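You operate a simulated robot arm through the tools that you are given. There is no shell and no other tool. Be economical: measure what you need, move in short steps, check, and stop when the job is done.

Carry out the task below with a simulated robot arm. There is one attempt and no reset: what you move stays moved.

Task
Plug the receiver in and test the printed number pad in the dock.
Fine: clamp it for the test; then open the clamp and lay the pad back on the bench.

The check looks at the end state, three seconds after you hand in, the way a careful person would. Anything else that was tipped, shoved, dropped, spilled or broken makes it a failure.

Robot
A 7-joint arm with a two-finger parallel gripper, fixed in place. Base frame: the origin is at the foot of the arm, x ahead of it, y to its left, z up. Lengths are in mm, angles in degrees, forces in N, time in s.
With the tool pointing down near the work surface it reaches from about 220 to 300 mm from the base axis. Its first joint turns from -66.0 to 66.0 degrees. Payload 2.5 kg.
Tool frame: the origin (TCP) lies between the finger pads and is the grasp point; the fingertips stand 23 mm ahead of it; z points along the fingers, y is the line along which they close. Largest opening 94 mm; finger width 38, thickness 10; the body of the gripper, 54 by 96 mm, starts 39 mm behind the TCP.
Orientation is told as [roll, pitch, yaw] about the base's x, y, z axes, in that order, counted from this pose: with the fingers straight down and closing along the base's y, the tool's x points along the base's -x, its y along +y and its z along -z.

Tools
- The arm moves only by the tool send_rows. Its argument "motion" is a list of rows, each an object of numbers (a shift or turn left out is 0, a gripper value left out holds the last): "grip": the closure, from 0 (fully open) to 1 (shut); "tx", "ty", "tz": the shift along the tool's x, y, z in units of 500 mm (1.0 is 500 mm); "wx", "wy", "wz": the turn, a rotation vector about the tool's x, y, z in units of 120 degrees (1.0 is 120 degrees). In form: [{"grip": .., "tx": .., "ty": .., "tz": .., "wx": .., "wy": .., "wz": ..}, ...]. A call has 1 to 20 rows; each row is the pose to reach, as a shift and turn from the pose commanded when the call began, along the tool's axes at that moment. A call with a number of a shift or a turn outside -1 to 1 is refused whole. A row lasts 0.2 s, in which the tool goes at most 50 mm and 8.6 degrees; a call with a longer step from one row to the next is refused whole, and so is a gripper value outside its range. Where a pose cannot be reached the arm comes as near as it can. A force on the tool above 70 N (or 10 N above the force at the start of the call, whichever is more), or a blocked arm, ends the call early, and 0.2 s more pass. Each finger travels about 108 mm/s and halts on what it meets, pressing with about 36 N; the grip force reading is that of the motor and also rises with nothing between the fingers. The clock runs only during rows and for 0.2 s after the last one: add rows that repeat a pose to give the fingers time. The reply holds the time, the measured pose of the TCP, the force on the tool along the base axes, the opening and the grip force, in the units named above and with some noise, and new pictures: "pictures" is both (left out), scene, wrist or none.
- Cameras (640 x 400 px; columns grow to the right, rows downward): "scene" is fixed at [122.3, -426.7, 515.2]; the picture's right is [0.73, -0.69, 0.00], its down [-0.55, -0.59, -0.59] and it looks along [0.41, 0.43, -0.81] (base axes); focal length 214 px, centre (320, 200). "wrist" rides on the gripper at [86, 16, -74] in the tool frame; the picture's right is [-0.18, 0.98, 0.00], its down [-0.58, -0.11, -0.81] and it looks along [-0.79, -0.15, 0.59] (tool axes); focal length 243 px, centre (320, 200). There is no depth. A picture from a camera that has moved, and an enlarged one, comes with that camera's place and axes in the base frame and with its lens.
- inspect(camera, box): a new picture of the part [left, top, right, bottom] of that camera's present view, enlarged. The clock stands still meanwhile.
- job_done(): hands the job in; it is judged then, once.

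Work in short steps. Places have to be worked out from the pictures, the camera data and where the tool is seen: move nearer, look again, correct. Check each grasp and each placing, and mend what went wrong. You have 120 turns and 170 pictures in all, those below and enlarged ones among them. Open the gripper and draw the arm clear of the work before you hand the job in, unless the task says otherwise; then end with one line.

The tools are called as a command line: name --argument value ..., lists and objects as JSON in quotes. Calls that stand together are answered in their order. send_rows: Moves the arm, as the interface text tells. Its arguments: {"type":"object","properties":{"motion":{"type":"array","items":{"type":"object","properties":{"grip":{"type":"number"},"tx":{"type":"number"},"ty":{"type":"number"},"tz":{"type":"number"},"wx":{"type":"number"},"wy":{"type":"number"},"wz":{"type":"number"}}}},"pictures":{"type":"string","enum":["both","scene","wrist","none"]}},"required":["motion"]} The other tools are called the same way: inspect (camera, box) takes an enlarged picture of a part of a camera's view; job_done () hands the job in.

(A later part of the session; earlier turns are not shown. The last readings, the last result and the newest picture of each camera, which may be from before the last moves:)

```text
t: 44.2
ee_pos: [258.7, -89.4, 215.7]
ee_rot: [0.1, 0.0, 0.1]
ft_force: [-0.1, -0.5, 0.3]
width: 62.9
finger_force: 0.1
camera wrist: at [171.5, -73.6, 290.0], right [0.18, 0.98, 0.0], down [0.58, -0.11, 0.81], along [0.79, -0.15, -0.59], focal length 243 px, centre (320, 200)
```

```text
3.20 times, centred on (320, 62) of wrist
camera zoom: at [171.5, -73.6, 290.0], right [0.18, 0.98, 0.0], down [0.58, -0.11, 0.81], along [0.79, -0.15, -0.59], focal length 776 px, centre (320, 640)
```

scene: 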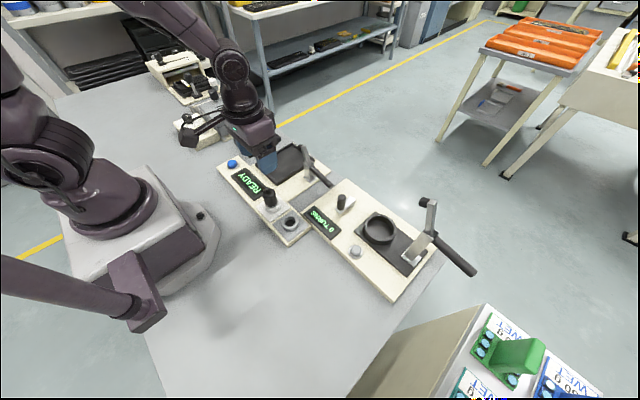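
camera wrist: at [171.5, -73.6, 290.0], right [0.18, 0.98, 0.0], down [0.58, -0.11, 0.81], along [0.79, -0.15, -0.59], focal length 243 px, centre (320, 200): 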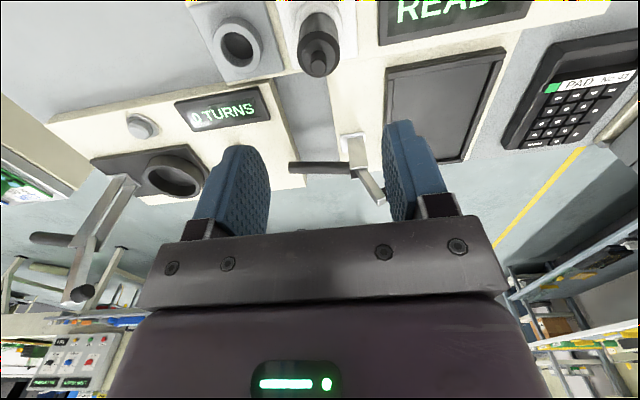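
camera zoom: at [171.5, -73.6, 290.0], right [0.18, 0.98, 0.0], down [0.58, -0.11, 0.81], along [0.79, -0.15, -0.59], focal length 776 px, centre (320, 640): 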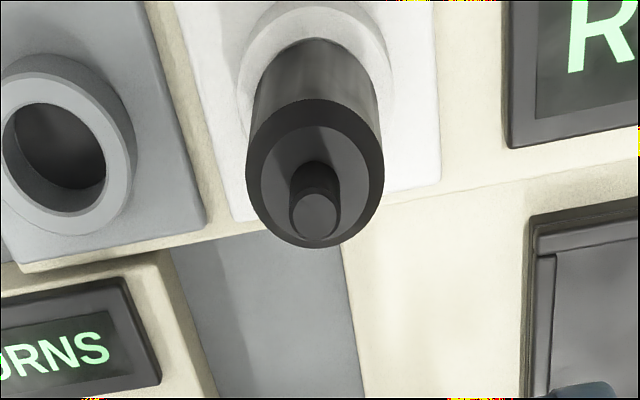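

It's in the socket. I zoom in to check whether it is fully home, compared with how it sat in the holder.

inspect --camera "scene" --box '[260, 185, 284, 215]'

```text
13.33 times, centred on (272, 200) of scene
camera zoom: at [122.4, -426.7, 515.2], right [0.73, -0.69, 0.0], down [-0.55, -0.59, -0.59], along [0.41, 0.43, -0.81], focal length 2860 px, centre (960, 200)
```

zoom: 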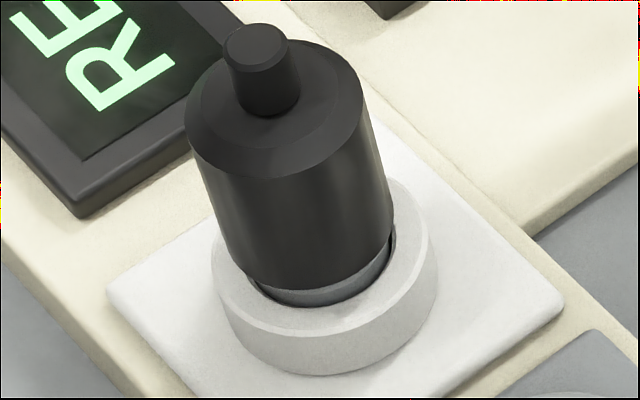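

A bit of plug still shows; it may be a few mm short of home. I'll press straight down on the knob with closed fingertips, letting the receiver self-align.

send_rows --motion '[{"grip": 1, "tx": -0.001, "ty": -0.001}, {"tx": -0.001, "ty": -0.001, "tz": 0.06}, {"tx": -0.001, "ty": -0.001, "tz": 0.13}, {"tx": -0.001, "ty": -0.001, "tz": 0.17}]' --pictures "wrist"

inspect --camera "scene" --box '[250, 180, 290, 215]'

```text
t: 45.2
ee_pos: [260.1, -90.5, 130.9]
ee_rot: [0.0, 0.0, 0.1]
ft_force: [-0.1, -0.4, -0.3]
width: 0.1
finger_force: 36.0
camera wrist: at [173.0, -74.8, 204.6], right [0.18, 0.98, 0.0], down [0.58, -0.11, 0.81], along [0.79, -0.15, -0.59], focal length 243 px, centre (320, 200)
```

wrist: 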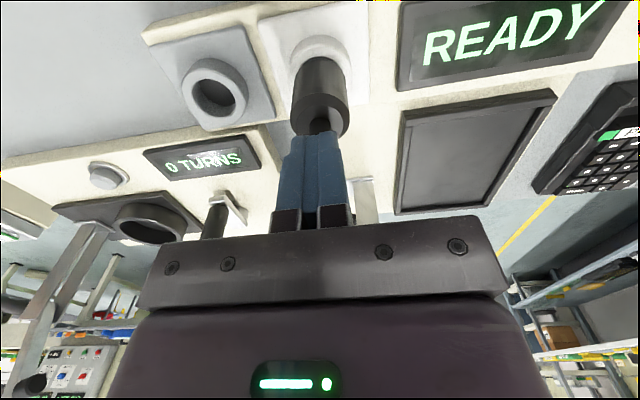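

```text
11.43 times, centred on (270, 198) of scene
camera zoom: at [122.3, -426.7, 515.2], right [0.73, -0.69, 0.0], down [-0.55, -0.59, -0.59], along [0.41, 0.43, -0.81], focal length 2451 px, centre (891, 229)
```

zoom: 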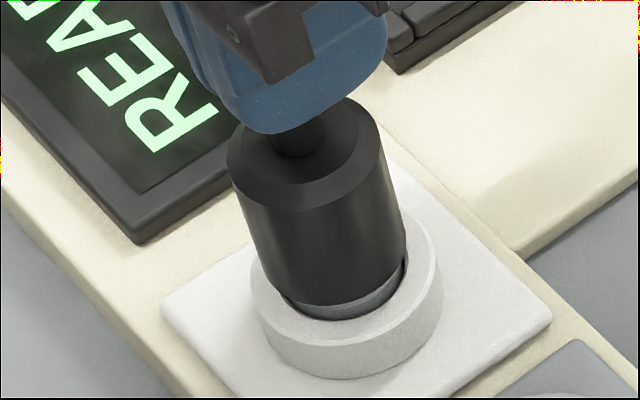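

Fingertips are over the knob. I descend in small steps until contact, then press.

send_rows --motion '[{"tz": 0.01}, {"tz": 0.018}, {"tz": 0.024}, {"tz": 0.03}, {"tz": 0.034}]' --pictures "none"

inspect --camera "scene" --box '[250, 180, 290, 215]'

```text
t: 46.4
ee_pos: [260.6, -90.9, 114.6]
ee_rot: [0.0, -0.1, 0.0]
ft_force: [-11.0, 4.0, 54.5]
width: 0.1
finger_force: 36.3
```

```text
11.43 times, centred on (270, 198) of scene
camera zoom: at [122.2, -426.6, 515.3], right [0.73, -0.69, 0.0], down [-0.55, -0.59, -0.59], along [0.41, 0.43, -0.81], focal length 2451 px, centre (891, 229)
```

zoom: 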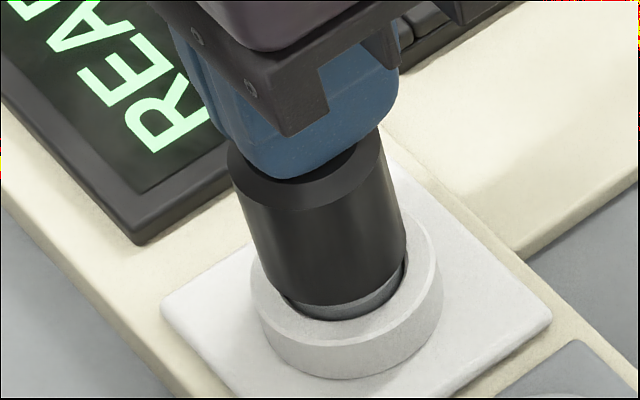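

Under 54 N it doesn't move and its top is at z≈92, as in the holder, so the receiver is fully plugged in. Now I rise and go look at the pad, tray and clamp.

send_rows --motion '[{"tz": -0.08}, {"tz": -0.16, "grip": 0}, {"tz": -0.22}, {"tx": -0.02, "ty": 0.09, "tz": -0.24}, {"tx": -0.04, "ty": 0.18, "tz": -0.24}, {"tx": -0.06, "ty": 0.27, "tz": -0.24}, {"tx": -0.08, "ty": 0.36, "tz": -0.24}, {"tx": -0.08, "ty": 0.44, "tz": -0.24}]'

inspect --camera "wrist" --box '[120, 0, 440, 200]'

inspect --camera "scene" --box '[270, 135, 350, 200]'

```text
t: 48.2
ee_pos: [299.1, 130.8, 233.0]
ee_rot: [-0.1, 0.0, 0.0]
ft_force: [0.7, -0.2, 0.6]
width: 94.0
finger_force: 0.1
camera wrist: at [210.9, 146.1, 306.9], right [0.18, 0.98, 0.0], down [0.58, -0.11, 0.81], along [0.79, -0.15, -0.59], focal length 243 px, centre (320, 200)
```

scene: 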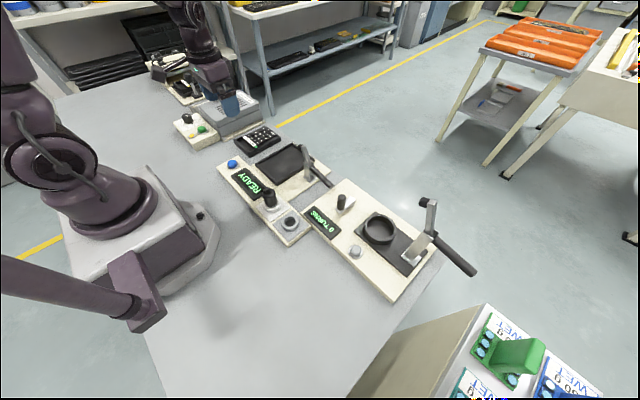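
wrist: 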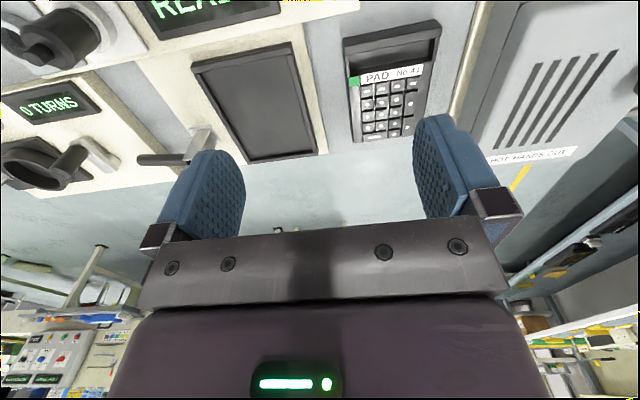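

```text
2.00 times, centred on (280, 100) of wrist
camera zoom: at [210.9, 146.1, 306.9], right [0.18, 0.98, 0.0], down [0.58, -0.11, 0.81], along [0.79, -0.15, -0.59], focal length 485 px, centre (400, 400)
```

zoom: 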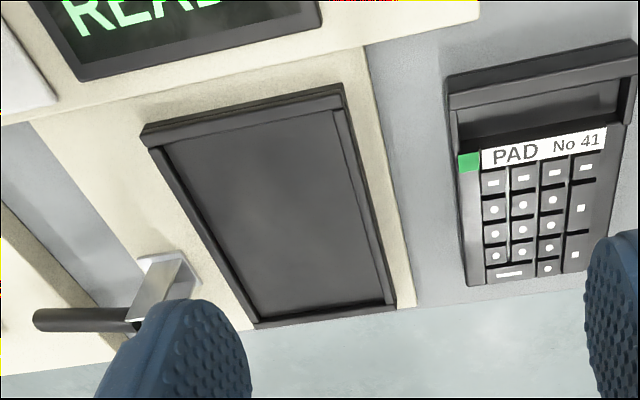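

```text
6.15 times, centred on (310, 168) of scene
camera zoom: at [122.3, -426.7, 515.2], right [0.73, -0.69, 0.0], down [-0.55, -0.59, -0.59], along [0.41, 0.43, -0.81], focal length 1320 px, centre (382, 400)
```

zoom: 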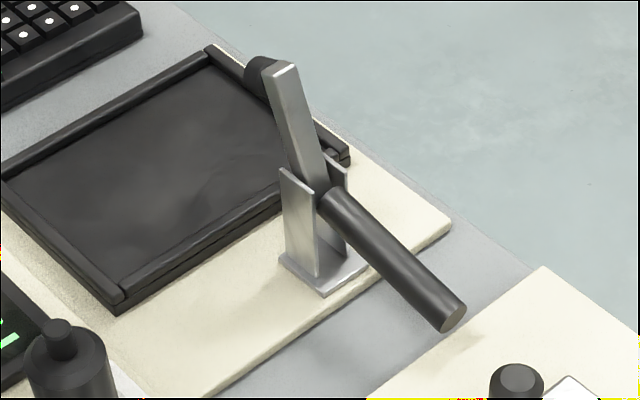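

The clamp bar stands upright with its handle pointing to -y, so it swings about an x-axis onto the tray. The pad is about as wide as my opening, so I go closer to measure it for a grasp.

send_rows --motion '[{"tx": 0.01, "ty": 0.06, "tz": 0.06}, {"tx": 0.02, "ty": 0.12, "tz": 0.12}, {"tx": 0.02, "ty": 0.13, "tz": 0.16}]' --pictures "none"

inspect --camera "wrist" --box '[200, 0, 440, 150]'

inspect --camera "scene" --box '[230, 115, 295, 165]'

```text
t: 49.0
ee_pos: [288.9, 194.8, 151.6]
ee_rot: [0.0, 0.0, 0.0]
ft_force: [-0.3, 0.0, -0.1]
width: 93.9
finger_force: 0.1
```

```text
2.67 times, centred on (320, 75) of wrist
camera zoom: at [201.4, 211.2, 226.9], right [0.18, 0.98, 0.0], down [0.58, -0.11, 0.81], along [0.79, -0.15, -0.59], focal length 647 px, centre (320, 533)
```

zoom: 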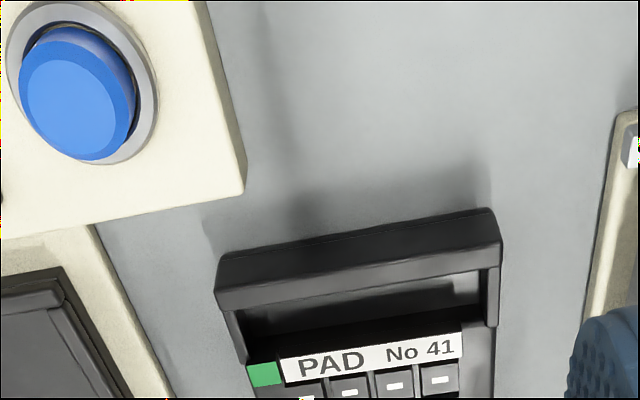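

```text
8.00 times, centred on (262, 140) of scene
camera zoom: at [122.4, -426.7, 515.2], right [0.73, -0.69, 0.0], down [-0.55, -0.59, -0.59], along [0.41, 0.43, -0.81], focal length 1716 px, centre (780, 680)
```

zoom: 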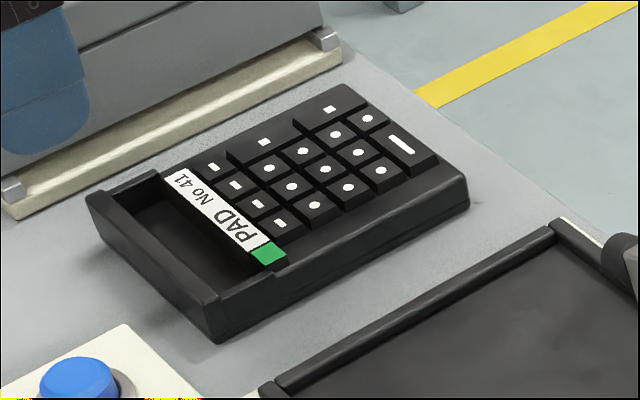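

The pad is ~98 mm wide, too wide to span. The bar at its near end with the recess behind it makes a natural pinch handle with the gripper turned 90°. I view the tray and clamp from the same height to measure them.

send_rows --motion '[{"tx": 0.01, "ty": -0.09}, {"tx": 0.02, "ty": -0.18}, {"tx": 0.03, "ty": -0.25}, {"tx": 0.06, "ty": -0.29, "tz": -0.08}, {"tx": 0.08, "ty": -0.29, "tz": -0.14}]' --pictures "none"

inspect --camera "wrist" --box '[160, 0, 480, 200]'

```text
t: 50.2
ee_pos: [250.0, 49.9, 223.0]
ee_rot: [0.0, 0.1, 0.1]
ft_force: [-0.4, -0.3, -1.1]
width: 93.9
finger_force: 0.1
```

```text
2.00 times, centred on (320, 100) of wrist
camera zoom: at [162.2, 66.0, 298.7], right [0.18, 0.98, 0.0], down [0.58, -0.11, 0.81], along [0.79, -0.15, -0.59], focal length 485 px, centre (320, 400)
```

zoom: 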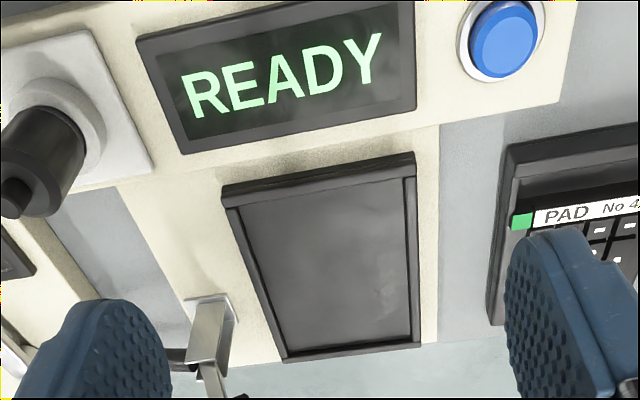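

Measured: pad's near bar at x≈324–334, y 148–248, top z≈21, with a ~25 mm recess behind. I turn the gripper +90° in yaw (camera on the -y side) and move above the bar with a 28 mm opening.

send_rows --motion '[{"tx": -0.0144, "ty": 0.027, "tz": 0.0, "wz": -0.068, "grip": 0.7}, {"tx": -0.0288, "ty": 0.054, "wz": -0.136}, {"tx": -0.0432, "ty": 0.081, "wz": -0.204}, {"tx": -0.0576, "ty": 0.108, "wz": -0.272}, {"tx": -0.072, "ty": 0.135, "wz": -0.34}, {"tx": -0.0864, "ty": 0.162, "wz": -0.408}, {"tx": -0.1008, "ty": 0.189, "tz": 0.02, "wz": -0.476}, {"tx": -0.1152, "ty": 0.216, "tz": 0.06, "wz": -0.544}, {"tx": -0.1296, "ty": 0.243, "tz": 0.1, "wz": -0.612}, {"tx": -0.144, "ty": 0.27, "tz": 0.14, "wz": -0.68}, {"tx": -0.158, "ty": 0.296, "tz": 0.18, "wz": -0.75}, {"tx": -0.158, "ty": 0.296, "tz": 0.206, "wz": -0.75}]'

inspect --camera "scene" --box '[215, 105, 305, 175]'

```text
t: 52.8
ee_pos: [329.5, 197.3, 119.9]
ee_rot: [-0.1, 0.1, 90.1]
ft_force: [-0.8, 0.9, 0.3]
width: 28.4
finger_force: 0.1
camera wrist: at [312.3, 110.6, 194.8], right [-0.98, 0.18, 0.0], down [0.11, 0.58, 0.81], along [0.15, 0.79, -0.59], focal length 243 px, centre (320, 200)
```

scene: 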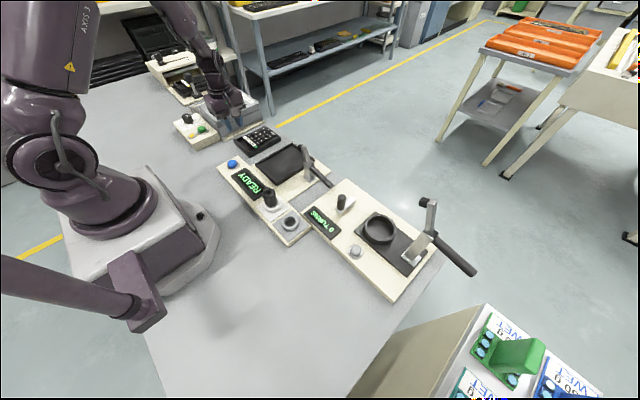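
wrist: 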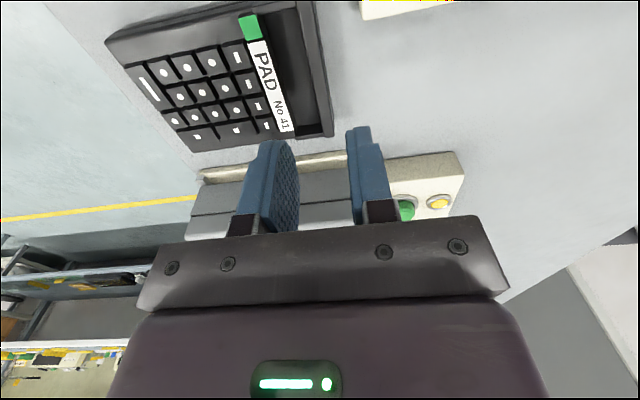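

```text
5.71 times, centred on (260, 140) of scene
camera zoom: at [122.4, -426.7, 515.2], right [0.73, -0.69, 0.0], down [-0.55, -0.59, -0.59], along [0.41, 0.43, -0.81], focal length 1226 px, centre (663, 543)
```

zoom: 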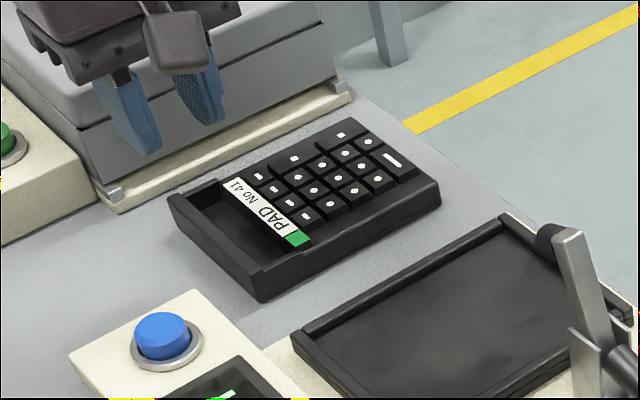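

A good view of the bar. I zoom to measure its position relative to the finger plane.

inspect --camera "wrist" --box '[220, 0, 420, 125]'

```text
3.20 times, centred on (320, 62) of wrist
camera zoom: at [312.3, 110.6, 194.8], right [-0.98, 0.18, 0.0], down [0.11, 0.58, 0.81], along [0.15, 0.79, -0.59], focal length 776 px, centre (320, 640)
```

zoom: 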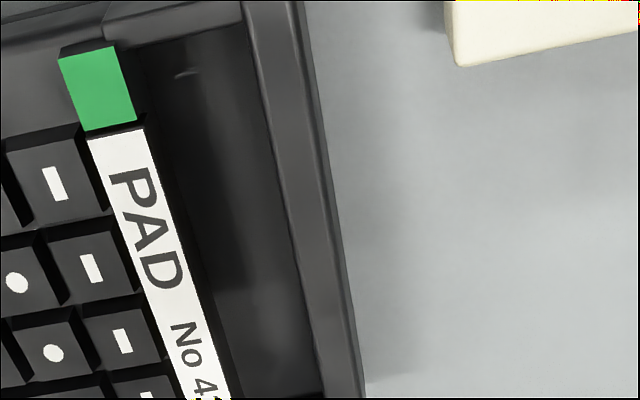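

Bar is 9 mm thick, centred about 1.6 mm toward +x of the finger plane, and the recess is ~20 mm. I narrow the opening to 20 mm, correct x, and descend to just above the bar.

send_rows --motion '[{"ty": -0.0032, "tz": 0.06, "grip": 0.787}, {"ty": -0.0032, "tz": 0.11}, {"ty": -0.0032, "tz": 0.14}, {"ty": -0.0032, "tz": 0.14}]' --pictures "none"

inspect --camera "wrist" --box '[220, 50, 420, 175]'

inspect --camera "scene" --box '[225, 115, 275, 155]'

```text
t: 53.8
ee_pos: [332.3, 197.0, 50.1]
ee_rot: [-0.1, 0.1, 90.1]
ft_force: [0.0, -0.1, -0.4]
width: 20.0
finger_force: 0.0
```

```text
3.20 times, centred on (320, 112) of wrist
camera zoom: at [313.9, 110.2, 125.1], right [-0.98, 0.18, 0.0], down [0.11, 0.58, 0.81], along [0.15, 0.79, -0.59], focal length 776 px, centre (320, 480)
```

zoom: 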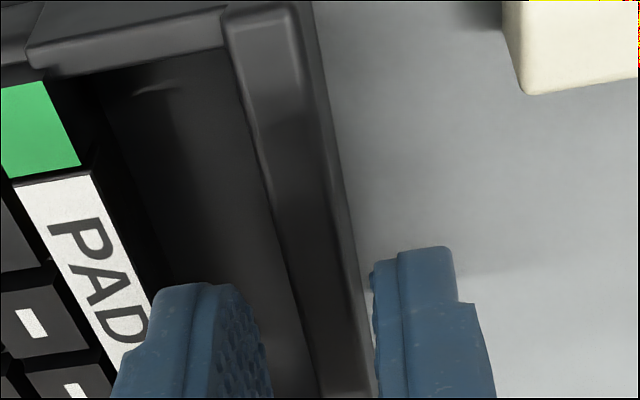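

```text
10.00 times, centred on (250, 135) of scene
camera zoom: at [122.4, -426.7, 515.2], right [0.73, -0.69, 0.0], down [-0.55, -0.59, -0.59], along [0.41, 0.43, -0.81], focal length 2145 px, centre (1020, 850)
```

zoom: 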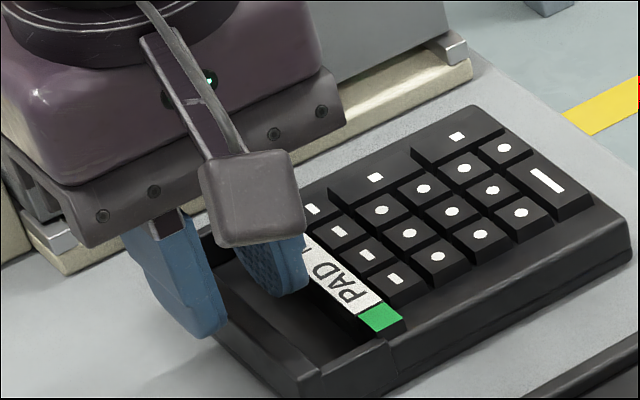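

Both fingers straddle the bar with clearance. I lower 18 mm, watching the force.

send_rows --motion '[{"tz": 0.012}, {"tz": 0.024}, {"tz": 0.032}, {"tz": 0.036}]' --pictures "none"

inspect --camera "wrist" --box '[220, 50, 420, 175]'

inspect --camera "scene" --box '[225, 115, 275, 155]'

```text
t: 54.8
ee_pos: [331.0, 198.2, 30.4]
ee_rot: [0.0, -0.1, 90.0]
ft_force: [-0.5, -0.4, 0.3]
width: 19.9
finger_force: 0.0
```

```text
3.20 times, centred on (320, 112) of wrist
camera zoom: at [313.2, 110.9, 106.6], right [-0.98, 0.18, 0.0], down [0.11, 0.58, 0.81], along [0.15, 0.79, -0.59], focal length 776 px, centre (320, 480)
```

zoom: 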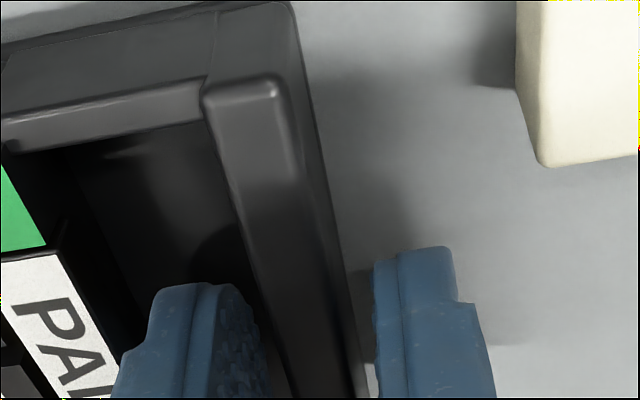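

```text
10.00 times, centred on (250, 135) of scene
camera zoom: at [122.4, -426.7, 515.2], right [0.73, -0.69, 0.0], down [-0.55, -0.59, -0.59], along [0.41, 0.43, -0.81], focal length 2145 px, centre (1020, 850)
```

zoom: 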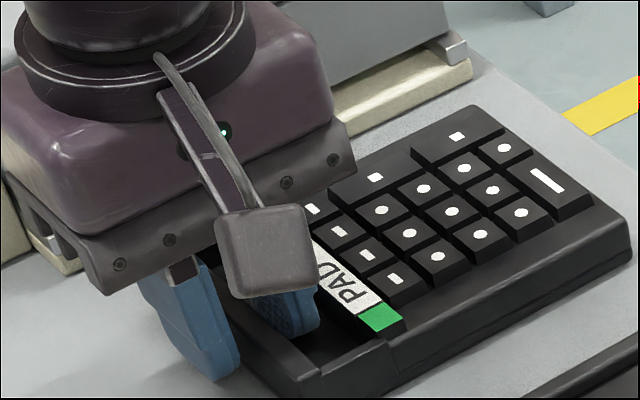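

Fingers are in the recess and outside the bar. I close and lift a little to test the hold.

send_rows --motion '[{"grip": 1}, {}, {}, {"tz": -0.01}, {"tz": -0.03}, {"tz": -0.05}, {"tz": -0.05}]'

inspect --camera "scene" --box '[215, 105, 305, 175]'

```text
t: 56.4
ee_pos: [331.6, 198.2, 57.6]
ee_rot: [0.0, -0.1, 90.1]
ft_force: [-0.1, 0.6, -1.3]
width: 9.3
finger_force: 36.3
camera wrist: at [313.4, 111.0, 131.8], right [-0.98, 0.18, 0.0], down [0.11, 0.58, 0.81], along [0.15, 0.79, -0.59], focal length 243 px, centre (320, 200)
```

scene: 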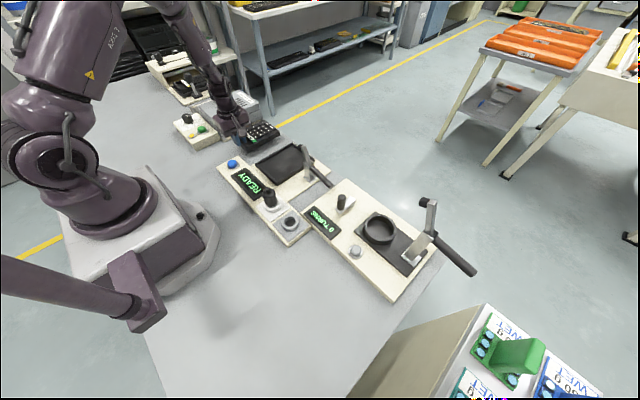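
wrist: 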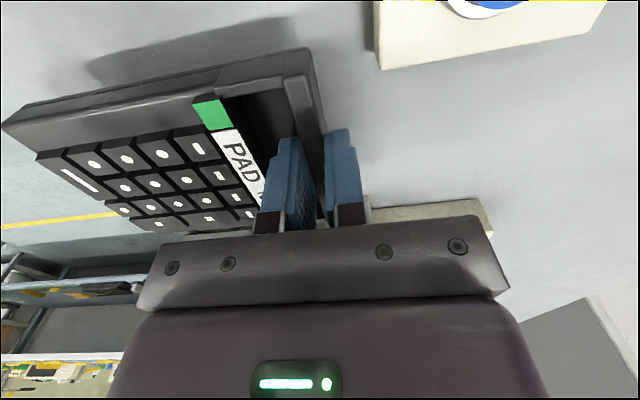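

```text
5.71 times, centred on (260, 140) of scene
camera zoom: at [122.4, -426.7, 515.2], right [0.73, -0.69, 0.0], down [-0.55, -0.59, -0.59], along [0.41, 0.43, -0.81], focal length 1226 px, centre (663, 543)
```

zoom: 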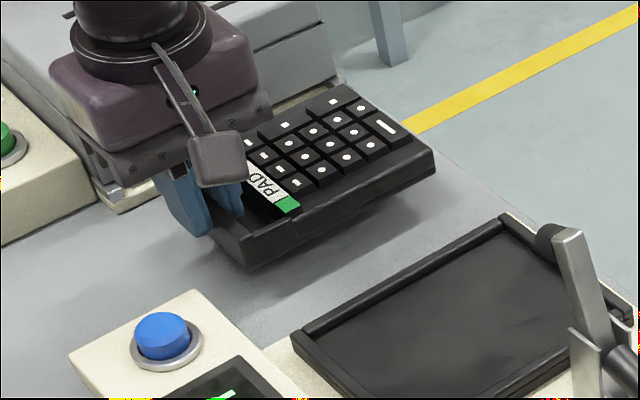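

The pad lifts level and firm. By stereo the open clamp's rubber tip is at about (416, -36, 110), clear of the tray. I raise to z=100 and carry the pad over the tray (shift about -162 in y).

send_rows --motion '[{"tz": -0.04}, {"tz": -0.08}, {"tx": 0.04, "tz": -0.085}, {"tx": 0.09, "tz": -0.085}, {"tx": 0.14, "tz": -0.085}, {"tx": 0.19, "tz": -0.085}, {"tx": 0.24, "tz": -0.085}, {"tx": 0.29, "tz": -0.085}, {"tx": 0.324, "tz": -0.085}, {"tx": 0.324, "tz": -0.085}]'

inspect --camera "scene" --box '[225, 115, 345, 205]'

inspect --camera "wrist" --box '[0, 0, 400, 250]'

```text
t: 58.6
ee_pos: [330.2, 35.4, 100.8]
ee_rot: [0.0, -0.1, 90.0]
ft_force: [-0.2, -0.7, -1.0]
width: 9.3
finger_force: 35.5
camera wrist: at [313.4, -51.5, 174.4], right [-0.98, 0.18, 0.0], down [0.11, 0.58, 0.81], along [0.15, 0.79, -0.59], focal length 243 px, centre (320, 200)
```

scene: 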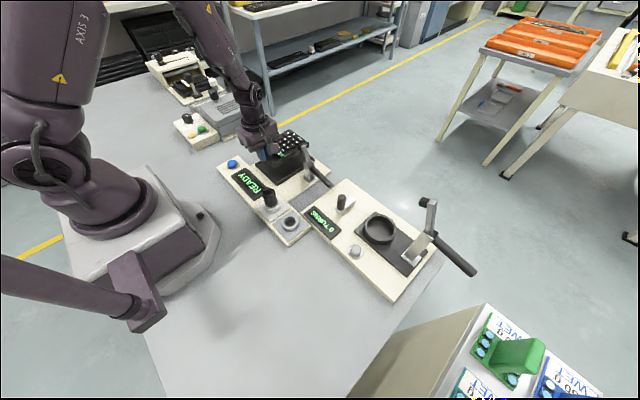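
wrist: 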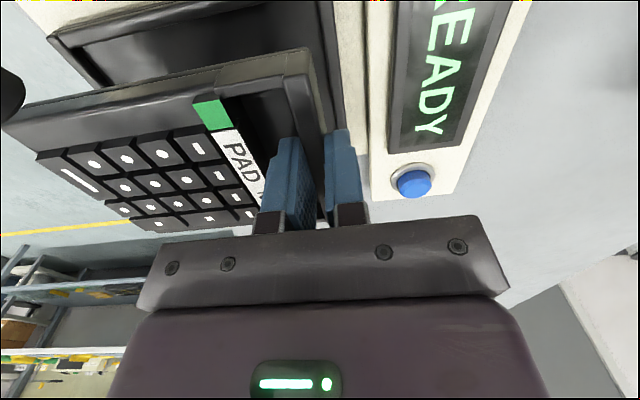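

```text
4.44 times, centred on (285, 160) of scene
camera zoom: at [122.3, -426.7, 515.2], right [0.73, -0.69, 0.0], down [-0.55, -0.59, -0.59], along [0.41, 0.43, -0.81], focal length 953 px, centre (476, 378)
```

zoom: 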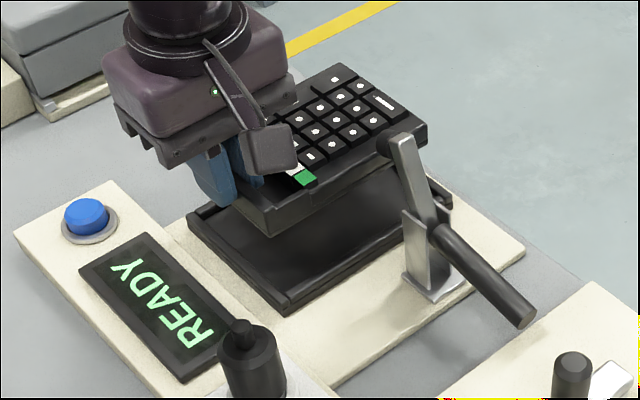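

```text
1.60 times, centred on (200, 125) of wrist
camera zoom: at [313.4, -51.5, 174.4], right [-0.98, 0.18, 0.0], down [0.11, 0.58, 0.81], along [0.15, 0.79, -0.59], focal length 388 px, centre (512, 320)
```

zoom: 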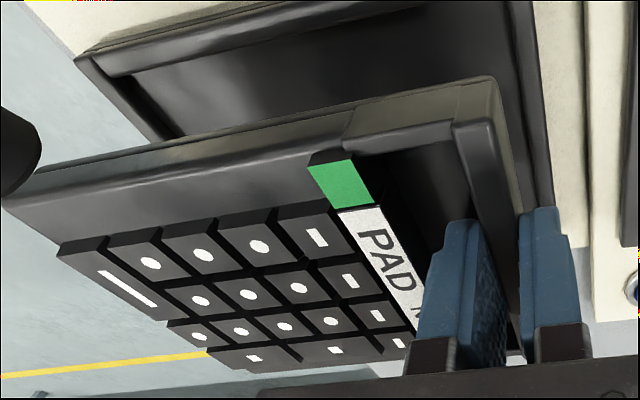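

The pad hovers over the tray. I zoom on the tray's near corners to compare with where the pad's corners will land.

inspect --camera "scene" --box '[262, 160, 302, 190]'

inspect --camera "wrist" --box '[230, 0, 350, 75]'

```text
13.33 times, centred on (282, 175) of scene
camera zoom: at [122.3, -426.7, 515.2], right [0.73, -0.69, 0.0], down [-0.55, -0.59, -0.59], along [0.41, 0.43, -0.81], focal length 2860 px, centre (827, 533)
```

zoom: 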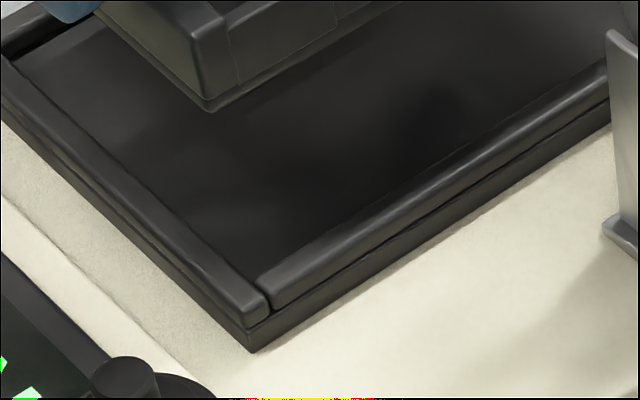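

```text
5.33 times, centred on (290, 38) of wrist
camera zoom: at [313.4, -51.5, 174.4], right [-0.98, 0.18, 0.0], down [0.11, 0.58, 0.81], along [0.15, 0.79, -0.59], focal length 1294 px, centre (480, 1067)
```

zoom: 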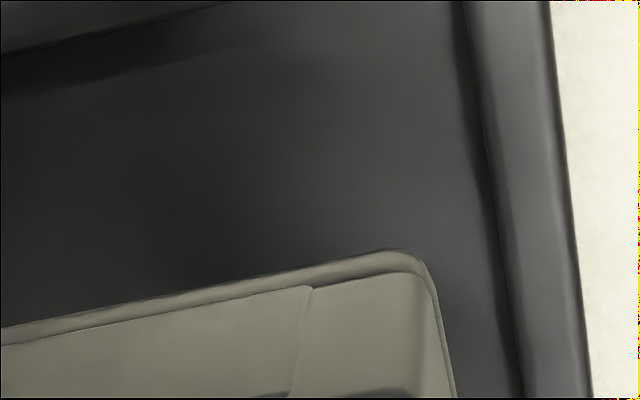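

Both views agree if the tray lip is at z≈15: the pad is then nearly aligned, perhaps needing +1 mm x and -1 mm y. I lower to about 10 mm above the lip and re-check with less parallax.

send_rows --motion '[{"tx": 0.0014, "ty": -0.002, "tz": 0.03}, {"tx": 0.0014, "ty": -0.002, "tz": 0.06}, {"tx": 0.0014, "ty": -0.002, "tz": 0.085}, {"tx": 0.0014, "ty": -0.002, "tz": 0.09}]' --pictures "none"

inspect --camera "scene" --box '[255, 140, 325, 190]'

inspect --camera "wrist" --box '[160, 0, 360, 125]'

```text
t: 59.6
ee_pos: [331.4, 34.8, 54.9]
ee_rot: [0.1, 0.2, 90.0]
ft_force: [-0.1, -0.2, -1.5]
width: 9.3
finger_force: 36.1
```

```text
8.00 times, centred on (290, 165) of scene
camera zoom: at [122.4, -426.7, 515.2], right [0.73, -0.69, 0.0], down [-0.55, -0.59, -0.59], along [0.41, 0.43, -0.81], focal length 1716 px, centre (560, 480)
```

zoom: 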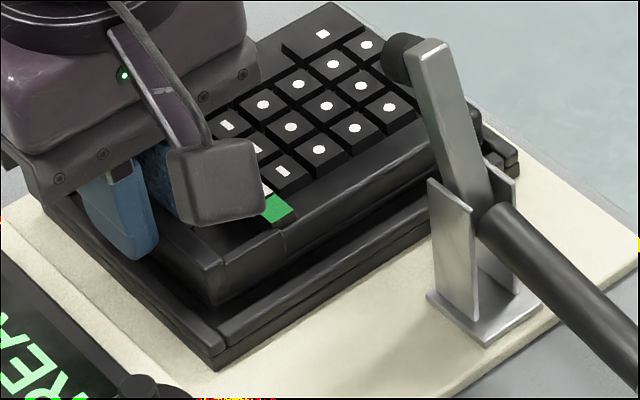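

```text
3.20 times, centred on (260, 62) of wrist
camera zoom: at [314.4, -52.4, 129.4], right [-0.98, 0.18, 0.0], down [0.11, 0.58, 0.81], along [0.15, 0.79, -0.59], focal length 776 px, centre (512, 640)
```

zoom: 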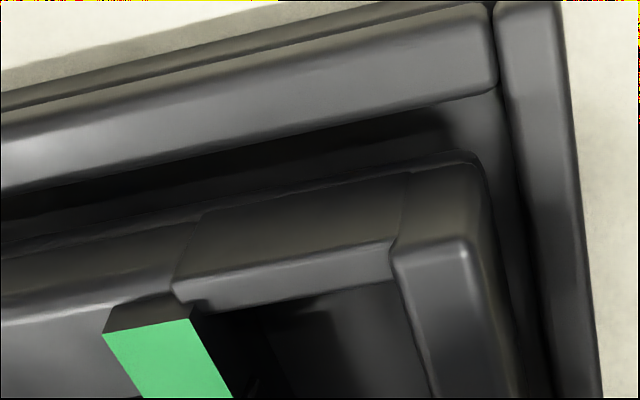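

Very clear: about 2–3 mm gap to the -y lip and 2 mm to the near lip. I shift -y by 0.7 mm and lower 6 mm to check for contact on the other sides.

send_rows --motion '[{"tx": 0.0014, "tz": 0.004}, {"tx": 0.0014, "tz": 0.008}, {"tx": 0.0014, "tz": 0.012}, {"tx": 0.0014, "tz": 0.012}]' --pictures "none"

inspect --camera "scene" --box '[265, 135, 335, 190]'

inspect --camera "wrist" --box '[160, 0, 360, 125]'

```text
t: 60.6
ee_pos: [331.8, 33.2, 49.2]
ee_rot: [0.1, 0.0, 90.1]
ft_force: [0.0, -0.3, -1.3]
width: 9.4
finger_force: 35.6
```

```text
7.27 times, centred on (300, 162) of scene
camera zoom: at [122.4, -426.7, 515.2], right [0.73, -0.69, 0.0], down [-0.55, -0.59, -0.59], along [0.41, 0.43, -0.81], focal length 1560 px, centre (466, 473)
```

zoom: 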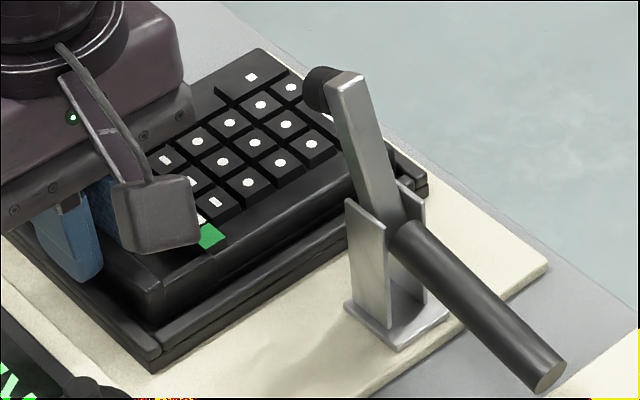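

```text
3.20 times, centred on (260, 62) of wrist
camera zoom: at [314.4, -52.6, 123.6], right [-0.98, 0.18, 0.0], down [0.11, 0.58, 0.81], along [0.15, 0.79, -0.59], focal length 776 px, centre (512, 640)
```

zoom: 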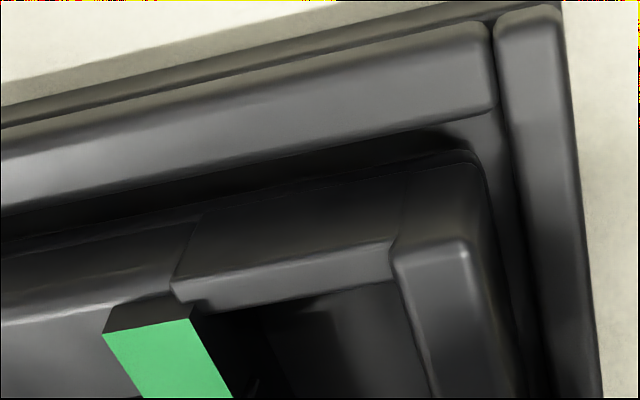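

Still no contact, gaps about 1.8 mm each. I continue lowering 5 mm.

send_rows --motion '[{"tz": 0.003}, {"tz": 0.006}, {"tz": 0.01}, {"tz": 0.01}]' --pictures "none"

inspect --camera "scene" --box '[265, 135, 335, 190]'

inspect --camera "wrist" --box '[160, 0, 360, 125]'

```text
t: 61.4
ee_pos: [331.3, 35.4, 47.9]
ee_rot: [-0.1, 0.1, 90.1]
ft_force: [-4.3, -1.2, 12.2]
width: 9.2
finger_force: 35.6
stopped in row 3: the force on the tool passed its limit (the readings are from after the stop); the commanded pose is now the measured one
```

```text
7.27 times, centred on (300, 162) of scene
camera zoom: at [122.3, -426.7, 515.2], right [0.73, -0.69, 0.0], down [-0.55, -0.59, -0.59], along [0.41, 0.43, -0.81], focal length 1560 px, centre (466, 473)
```

zoom: 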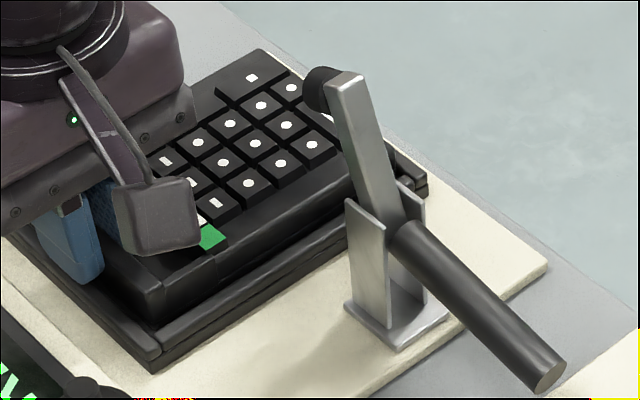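

```text
3.20 times, centred on (260, 62) of wrist
camera zoom: at [314.8, -52.2, 122.1], right [-0.98, 0.18, 0.0], down [0.11, 0.58, 0.8], along [0.15, 0.79, -0.59], focal length 776 px, centre (512, 640)
```

zoom: 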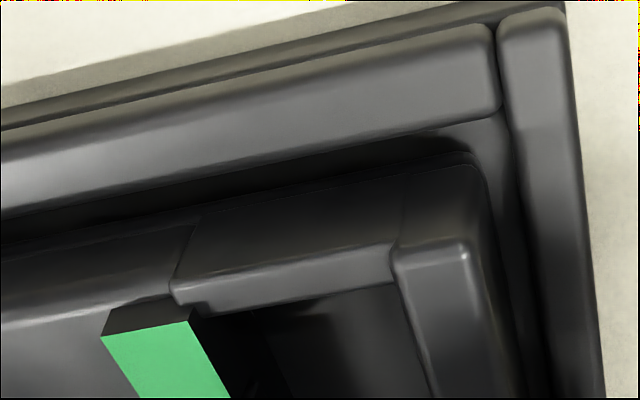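

Contact while both visible gaps are still about 3 mm, so the pad is touching the far and/or +y lip. I lift 2 mm and shift -x 1.5 and -y 1.3, then lower again.

send_rows --motion '[{"tz": -0.005}, {"tz": -0.005, "tx": 0.0026, "ty": 0.003}, {"tz": 0.0, "tx": 0.0026, "ty": 0.003}, {"tz": 0.004, "tx": 0.0026, "ty": 0.003}, {"tz": 0.006, "tx": 0.0026, "ty": 0.003}]' --pictures "none"

inspect --camera "wrist" --box '[160, 0, 360, 125]'

```text
t: 62.5
ee_pos: [329.5, 34.1, 47.0]
ee_rot: [-0.2, 0.3, 90.0]
ft_force: [-3.7, -2.0, 13.8]
width: 9.3
finger_force: 36.2
stopped in row 5: the force on the tool passed its limit (the readings are from after the stop); the commanded pose is now the measured one
```

```text
3.20 times, centred on (260, 62) of wrist
camera zoom: at [313.5, -53.2, 122.2], right [-0.98, 0.18, 0.0], down [0.11, 0.59, 0.8], along [0.15, 0.79, -0.59], focal length 776 px, centre (512, 640)
```

zoom: 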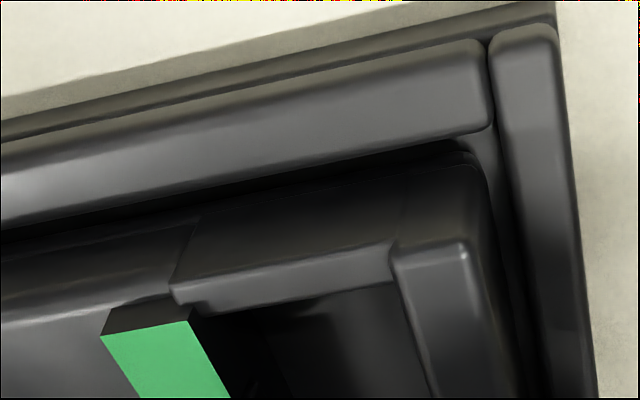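

Gaps are now about equal, yet it stops firmly at pad bottom z≈16. Perhaps it already sits on the tray floor. I look closely at the corners.

inspect --camera "scene" --box '[272, 168, 300, 186]'

inspect --camera "scene" --box '[300, 145, 328, 165]'

```text
16.00 times, centred on (286, 177) of scene
camera zoom: at [122.3, -426.7, 515.2], right [0.73, -0.69, 0.0], down [-0.55, -0.59, -0.59], along [0.41, 0.43, -0.81], focal length 3432 px, centre (864, 568)
```

zoom: 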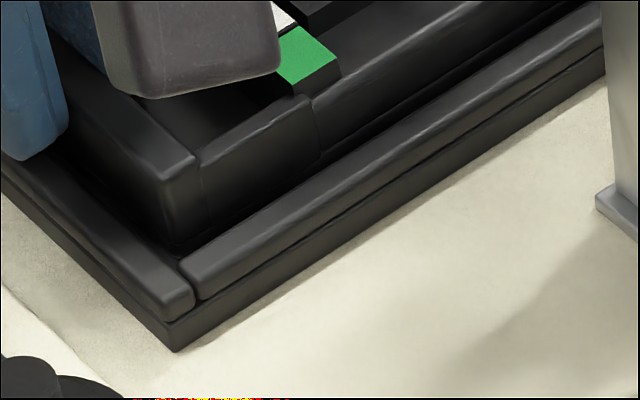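

```text
16.00 times, centred on (314, 155) of scene
camera zoom: at [122.3, -426.7, 515.2], right [0.73, -0.69, 0.0], down [-0.55, -0.59, -0.59], along [0.41, 0.43, -0.81], focal length 3432 px, centre (416, 920)
```

zoom: 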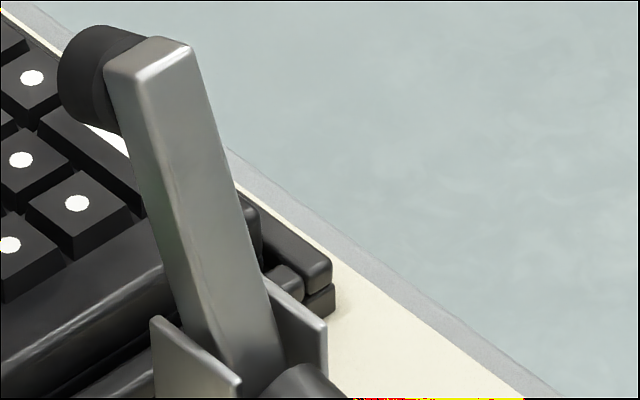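

Contact occurs at the same height regardless of shift and is very stiff, consistent with the pad bottom resting on the tray floor. I release gently and see whether the pad moves.

send_rows --motion '[{"tz": -0.001, "grip": 0.85}, {"tz": -0.001, "grip": 0.787}, {"tz": -0.001}]' --pictures "none"

inspect --camera "wrist" --box '[160, 0, 360, 125]'

inspect --camera "scene" --box '[265, 135, 335, 190]'

```text
t: 63.3
ee_pos: [329.9, 34.1, 46.8]
ee_rot: [-0.2, 0.1, 90.2]
ft_force: [-5.5, 1.4, 10.7]
width: 17.6
finger_force: 0.2
```

```text
3.20 times, centred on (260, 62) of wrist
camera zoom: at [313.3, -53.0, 122.3], right [-0.98, 0.18, 0.0], down [0.11, 0.58, 0.8], along [0.15, 0.79, -0.59], focal length 776 px, centre (512, 640)
```

zoom: 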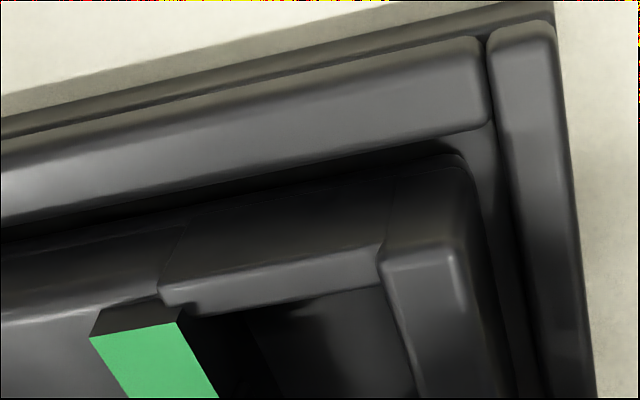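

```text
7.27 times, centred on (300, 162) of scene
camera zoom: at [122.3, -426.7, 515.2], right [0.73, -0.69, 0.0], down [-0.55, -0.59, -0.59], along [0.41, 0.43, -0.81], focal length 1560 px, centre (466, 473)
```

zoom: 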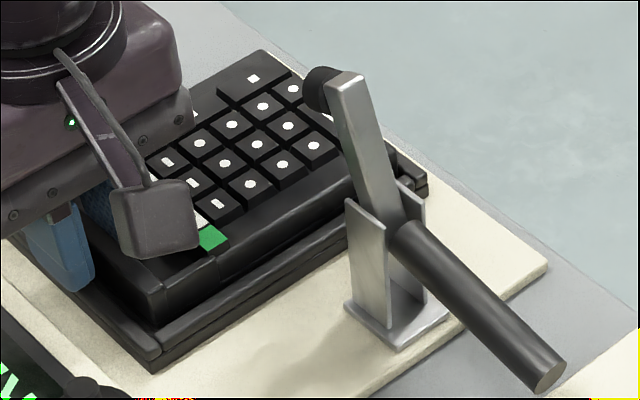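

After release the tool still feels 11 N: probably the outer fingertip is resting on the near lip. I raise straight up and look at how the pad lies.

send_rows --motion '[{"tz": -0.004}, {"tz": -0.02}, {"tz": -0.06}, {"tz": -0.12}, {"tz": -0.18}]'

inspect --camera "scene" --box '[255, 135, 335, 190]'

inspect --camera "wrist" --box '[80, 0, 400, 200]'

```text
t: 64.5
ee_pos: [330.0, 34.6, 136.5]
ee_rot: [0.0, 0.3, 90.0]
ft_force: [-0.4, -0.2, -0.8]
width: 20.2
finger_force: 0.1
camera wrist: at [312.9, -52.9, 212.9], right [-0.98, 0.18, 0.0], down [0.11, 0.59, 0.8], along [0.15, 0.79, -0.6], focal length 243 px, centre (320, 200)
```

scene: 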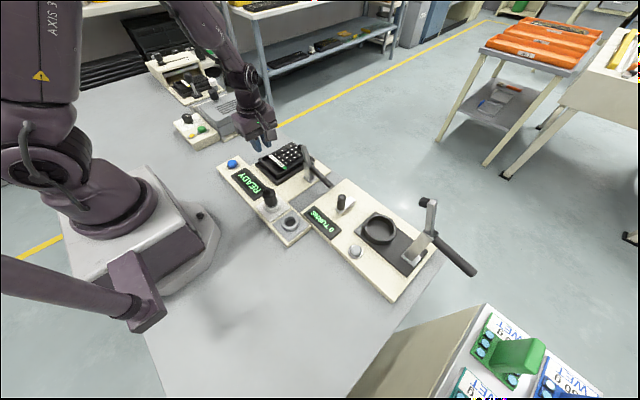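
wrist: 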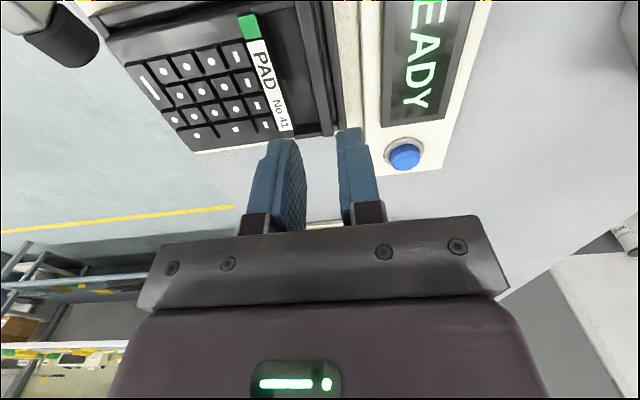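

```text
7.27 times, centred on (295, 162) of scene
camera zoom: at [122.4, -426.7, 515.2], right [0.73, -0.69, 0.0], down [-0.55, -0.59, -0.59], along [0.41, 0.43, -0.81], focal length 1560 px, centre (502, 473)
```

zoom: 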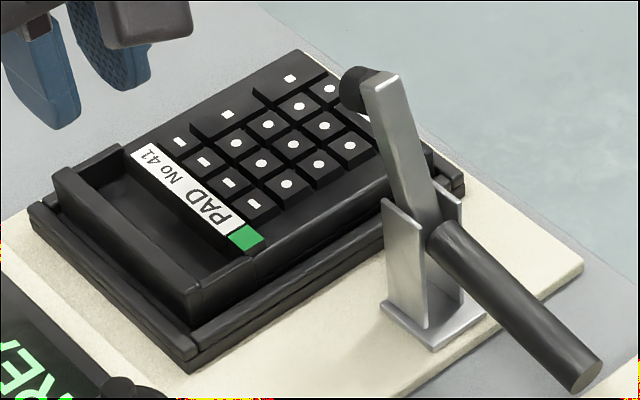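

```text
2.00 times, centred on (240, 100) of wrist
camera zoom: at [312.9, -52.9, 212.9], right [-0.98, 0.18, 0.0], down [0.11, 0.59, 0.8], along [0.15, 0.79, -0.6], focal length 485 px, centre (480, 400)
```

zoom: 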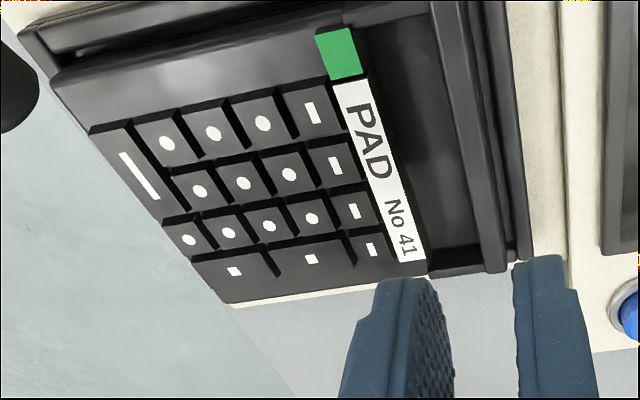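

I zoom on the near corners to see whether the pad's bottom is below the lips.

inspect --camera "scene" --box '[256, 155, 286, 187]'

inspect --camera "wrist" --box '[270, 0, 350, 140]'

```text
12.50 times, centred on (271, 171) of scene
camera zoom: at [122.4, -426.7, 515.2], right [0.73, -0.69, 0.0], down [-0.55, -0.59, -0.59], along [0.41, 0.43, -0.81], focal length 2681 px, centre (932, 562)
```

zoom: 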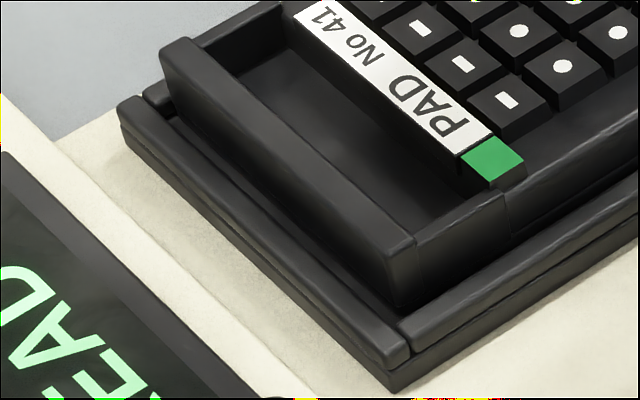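

```text
2.86 times, centred on (310, 70) of wrist
camera zoom: at [312.9, -52.9, 212.9], right [-0.98, 0.18, 0.0], down [0.11, 0.59, 0.8], along [0.15, 0.79, -0.6], focal length 693 px, centre (349, 571)
```

zoom: 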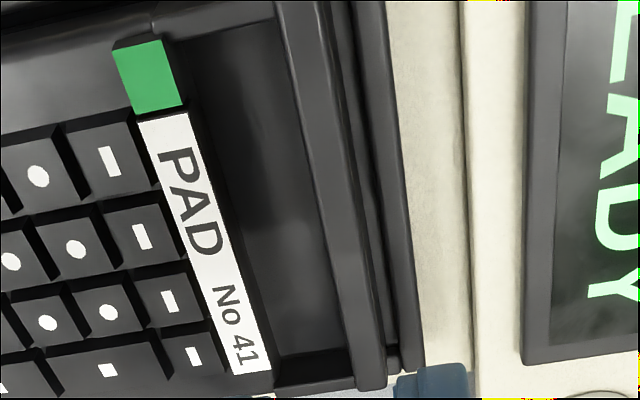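

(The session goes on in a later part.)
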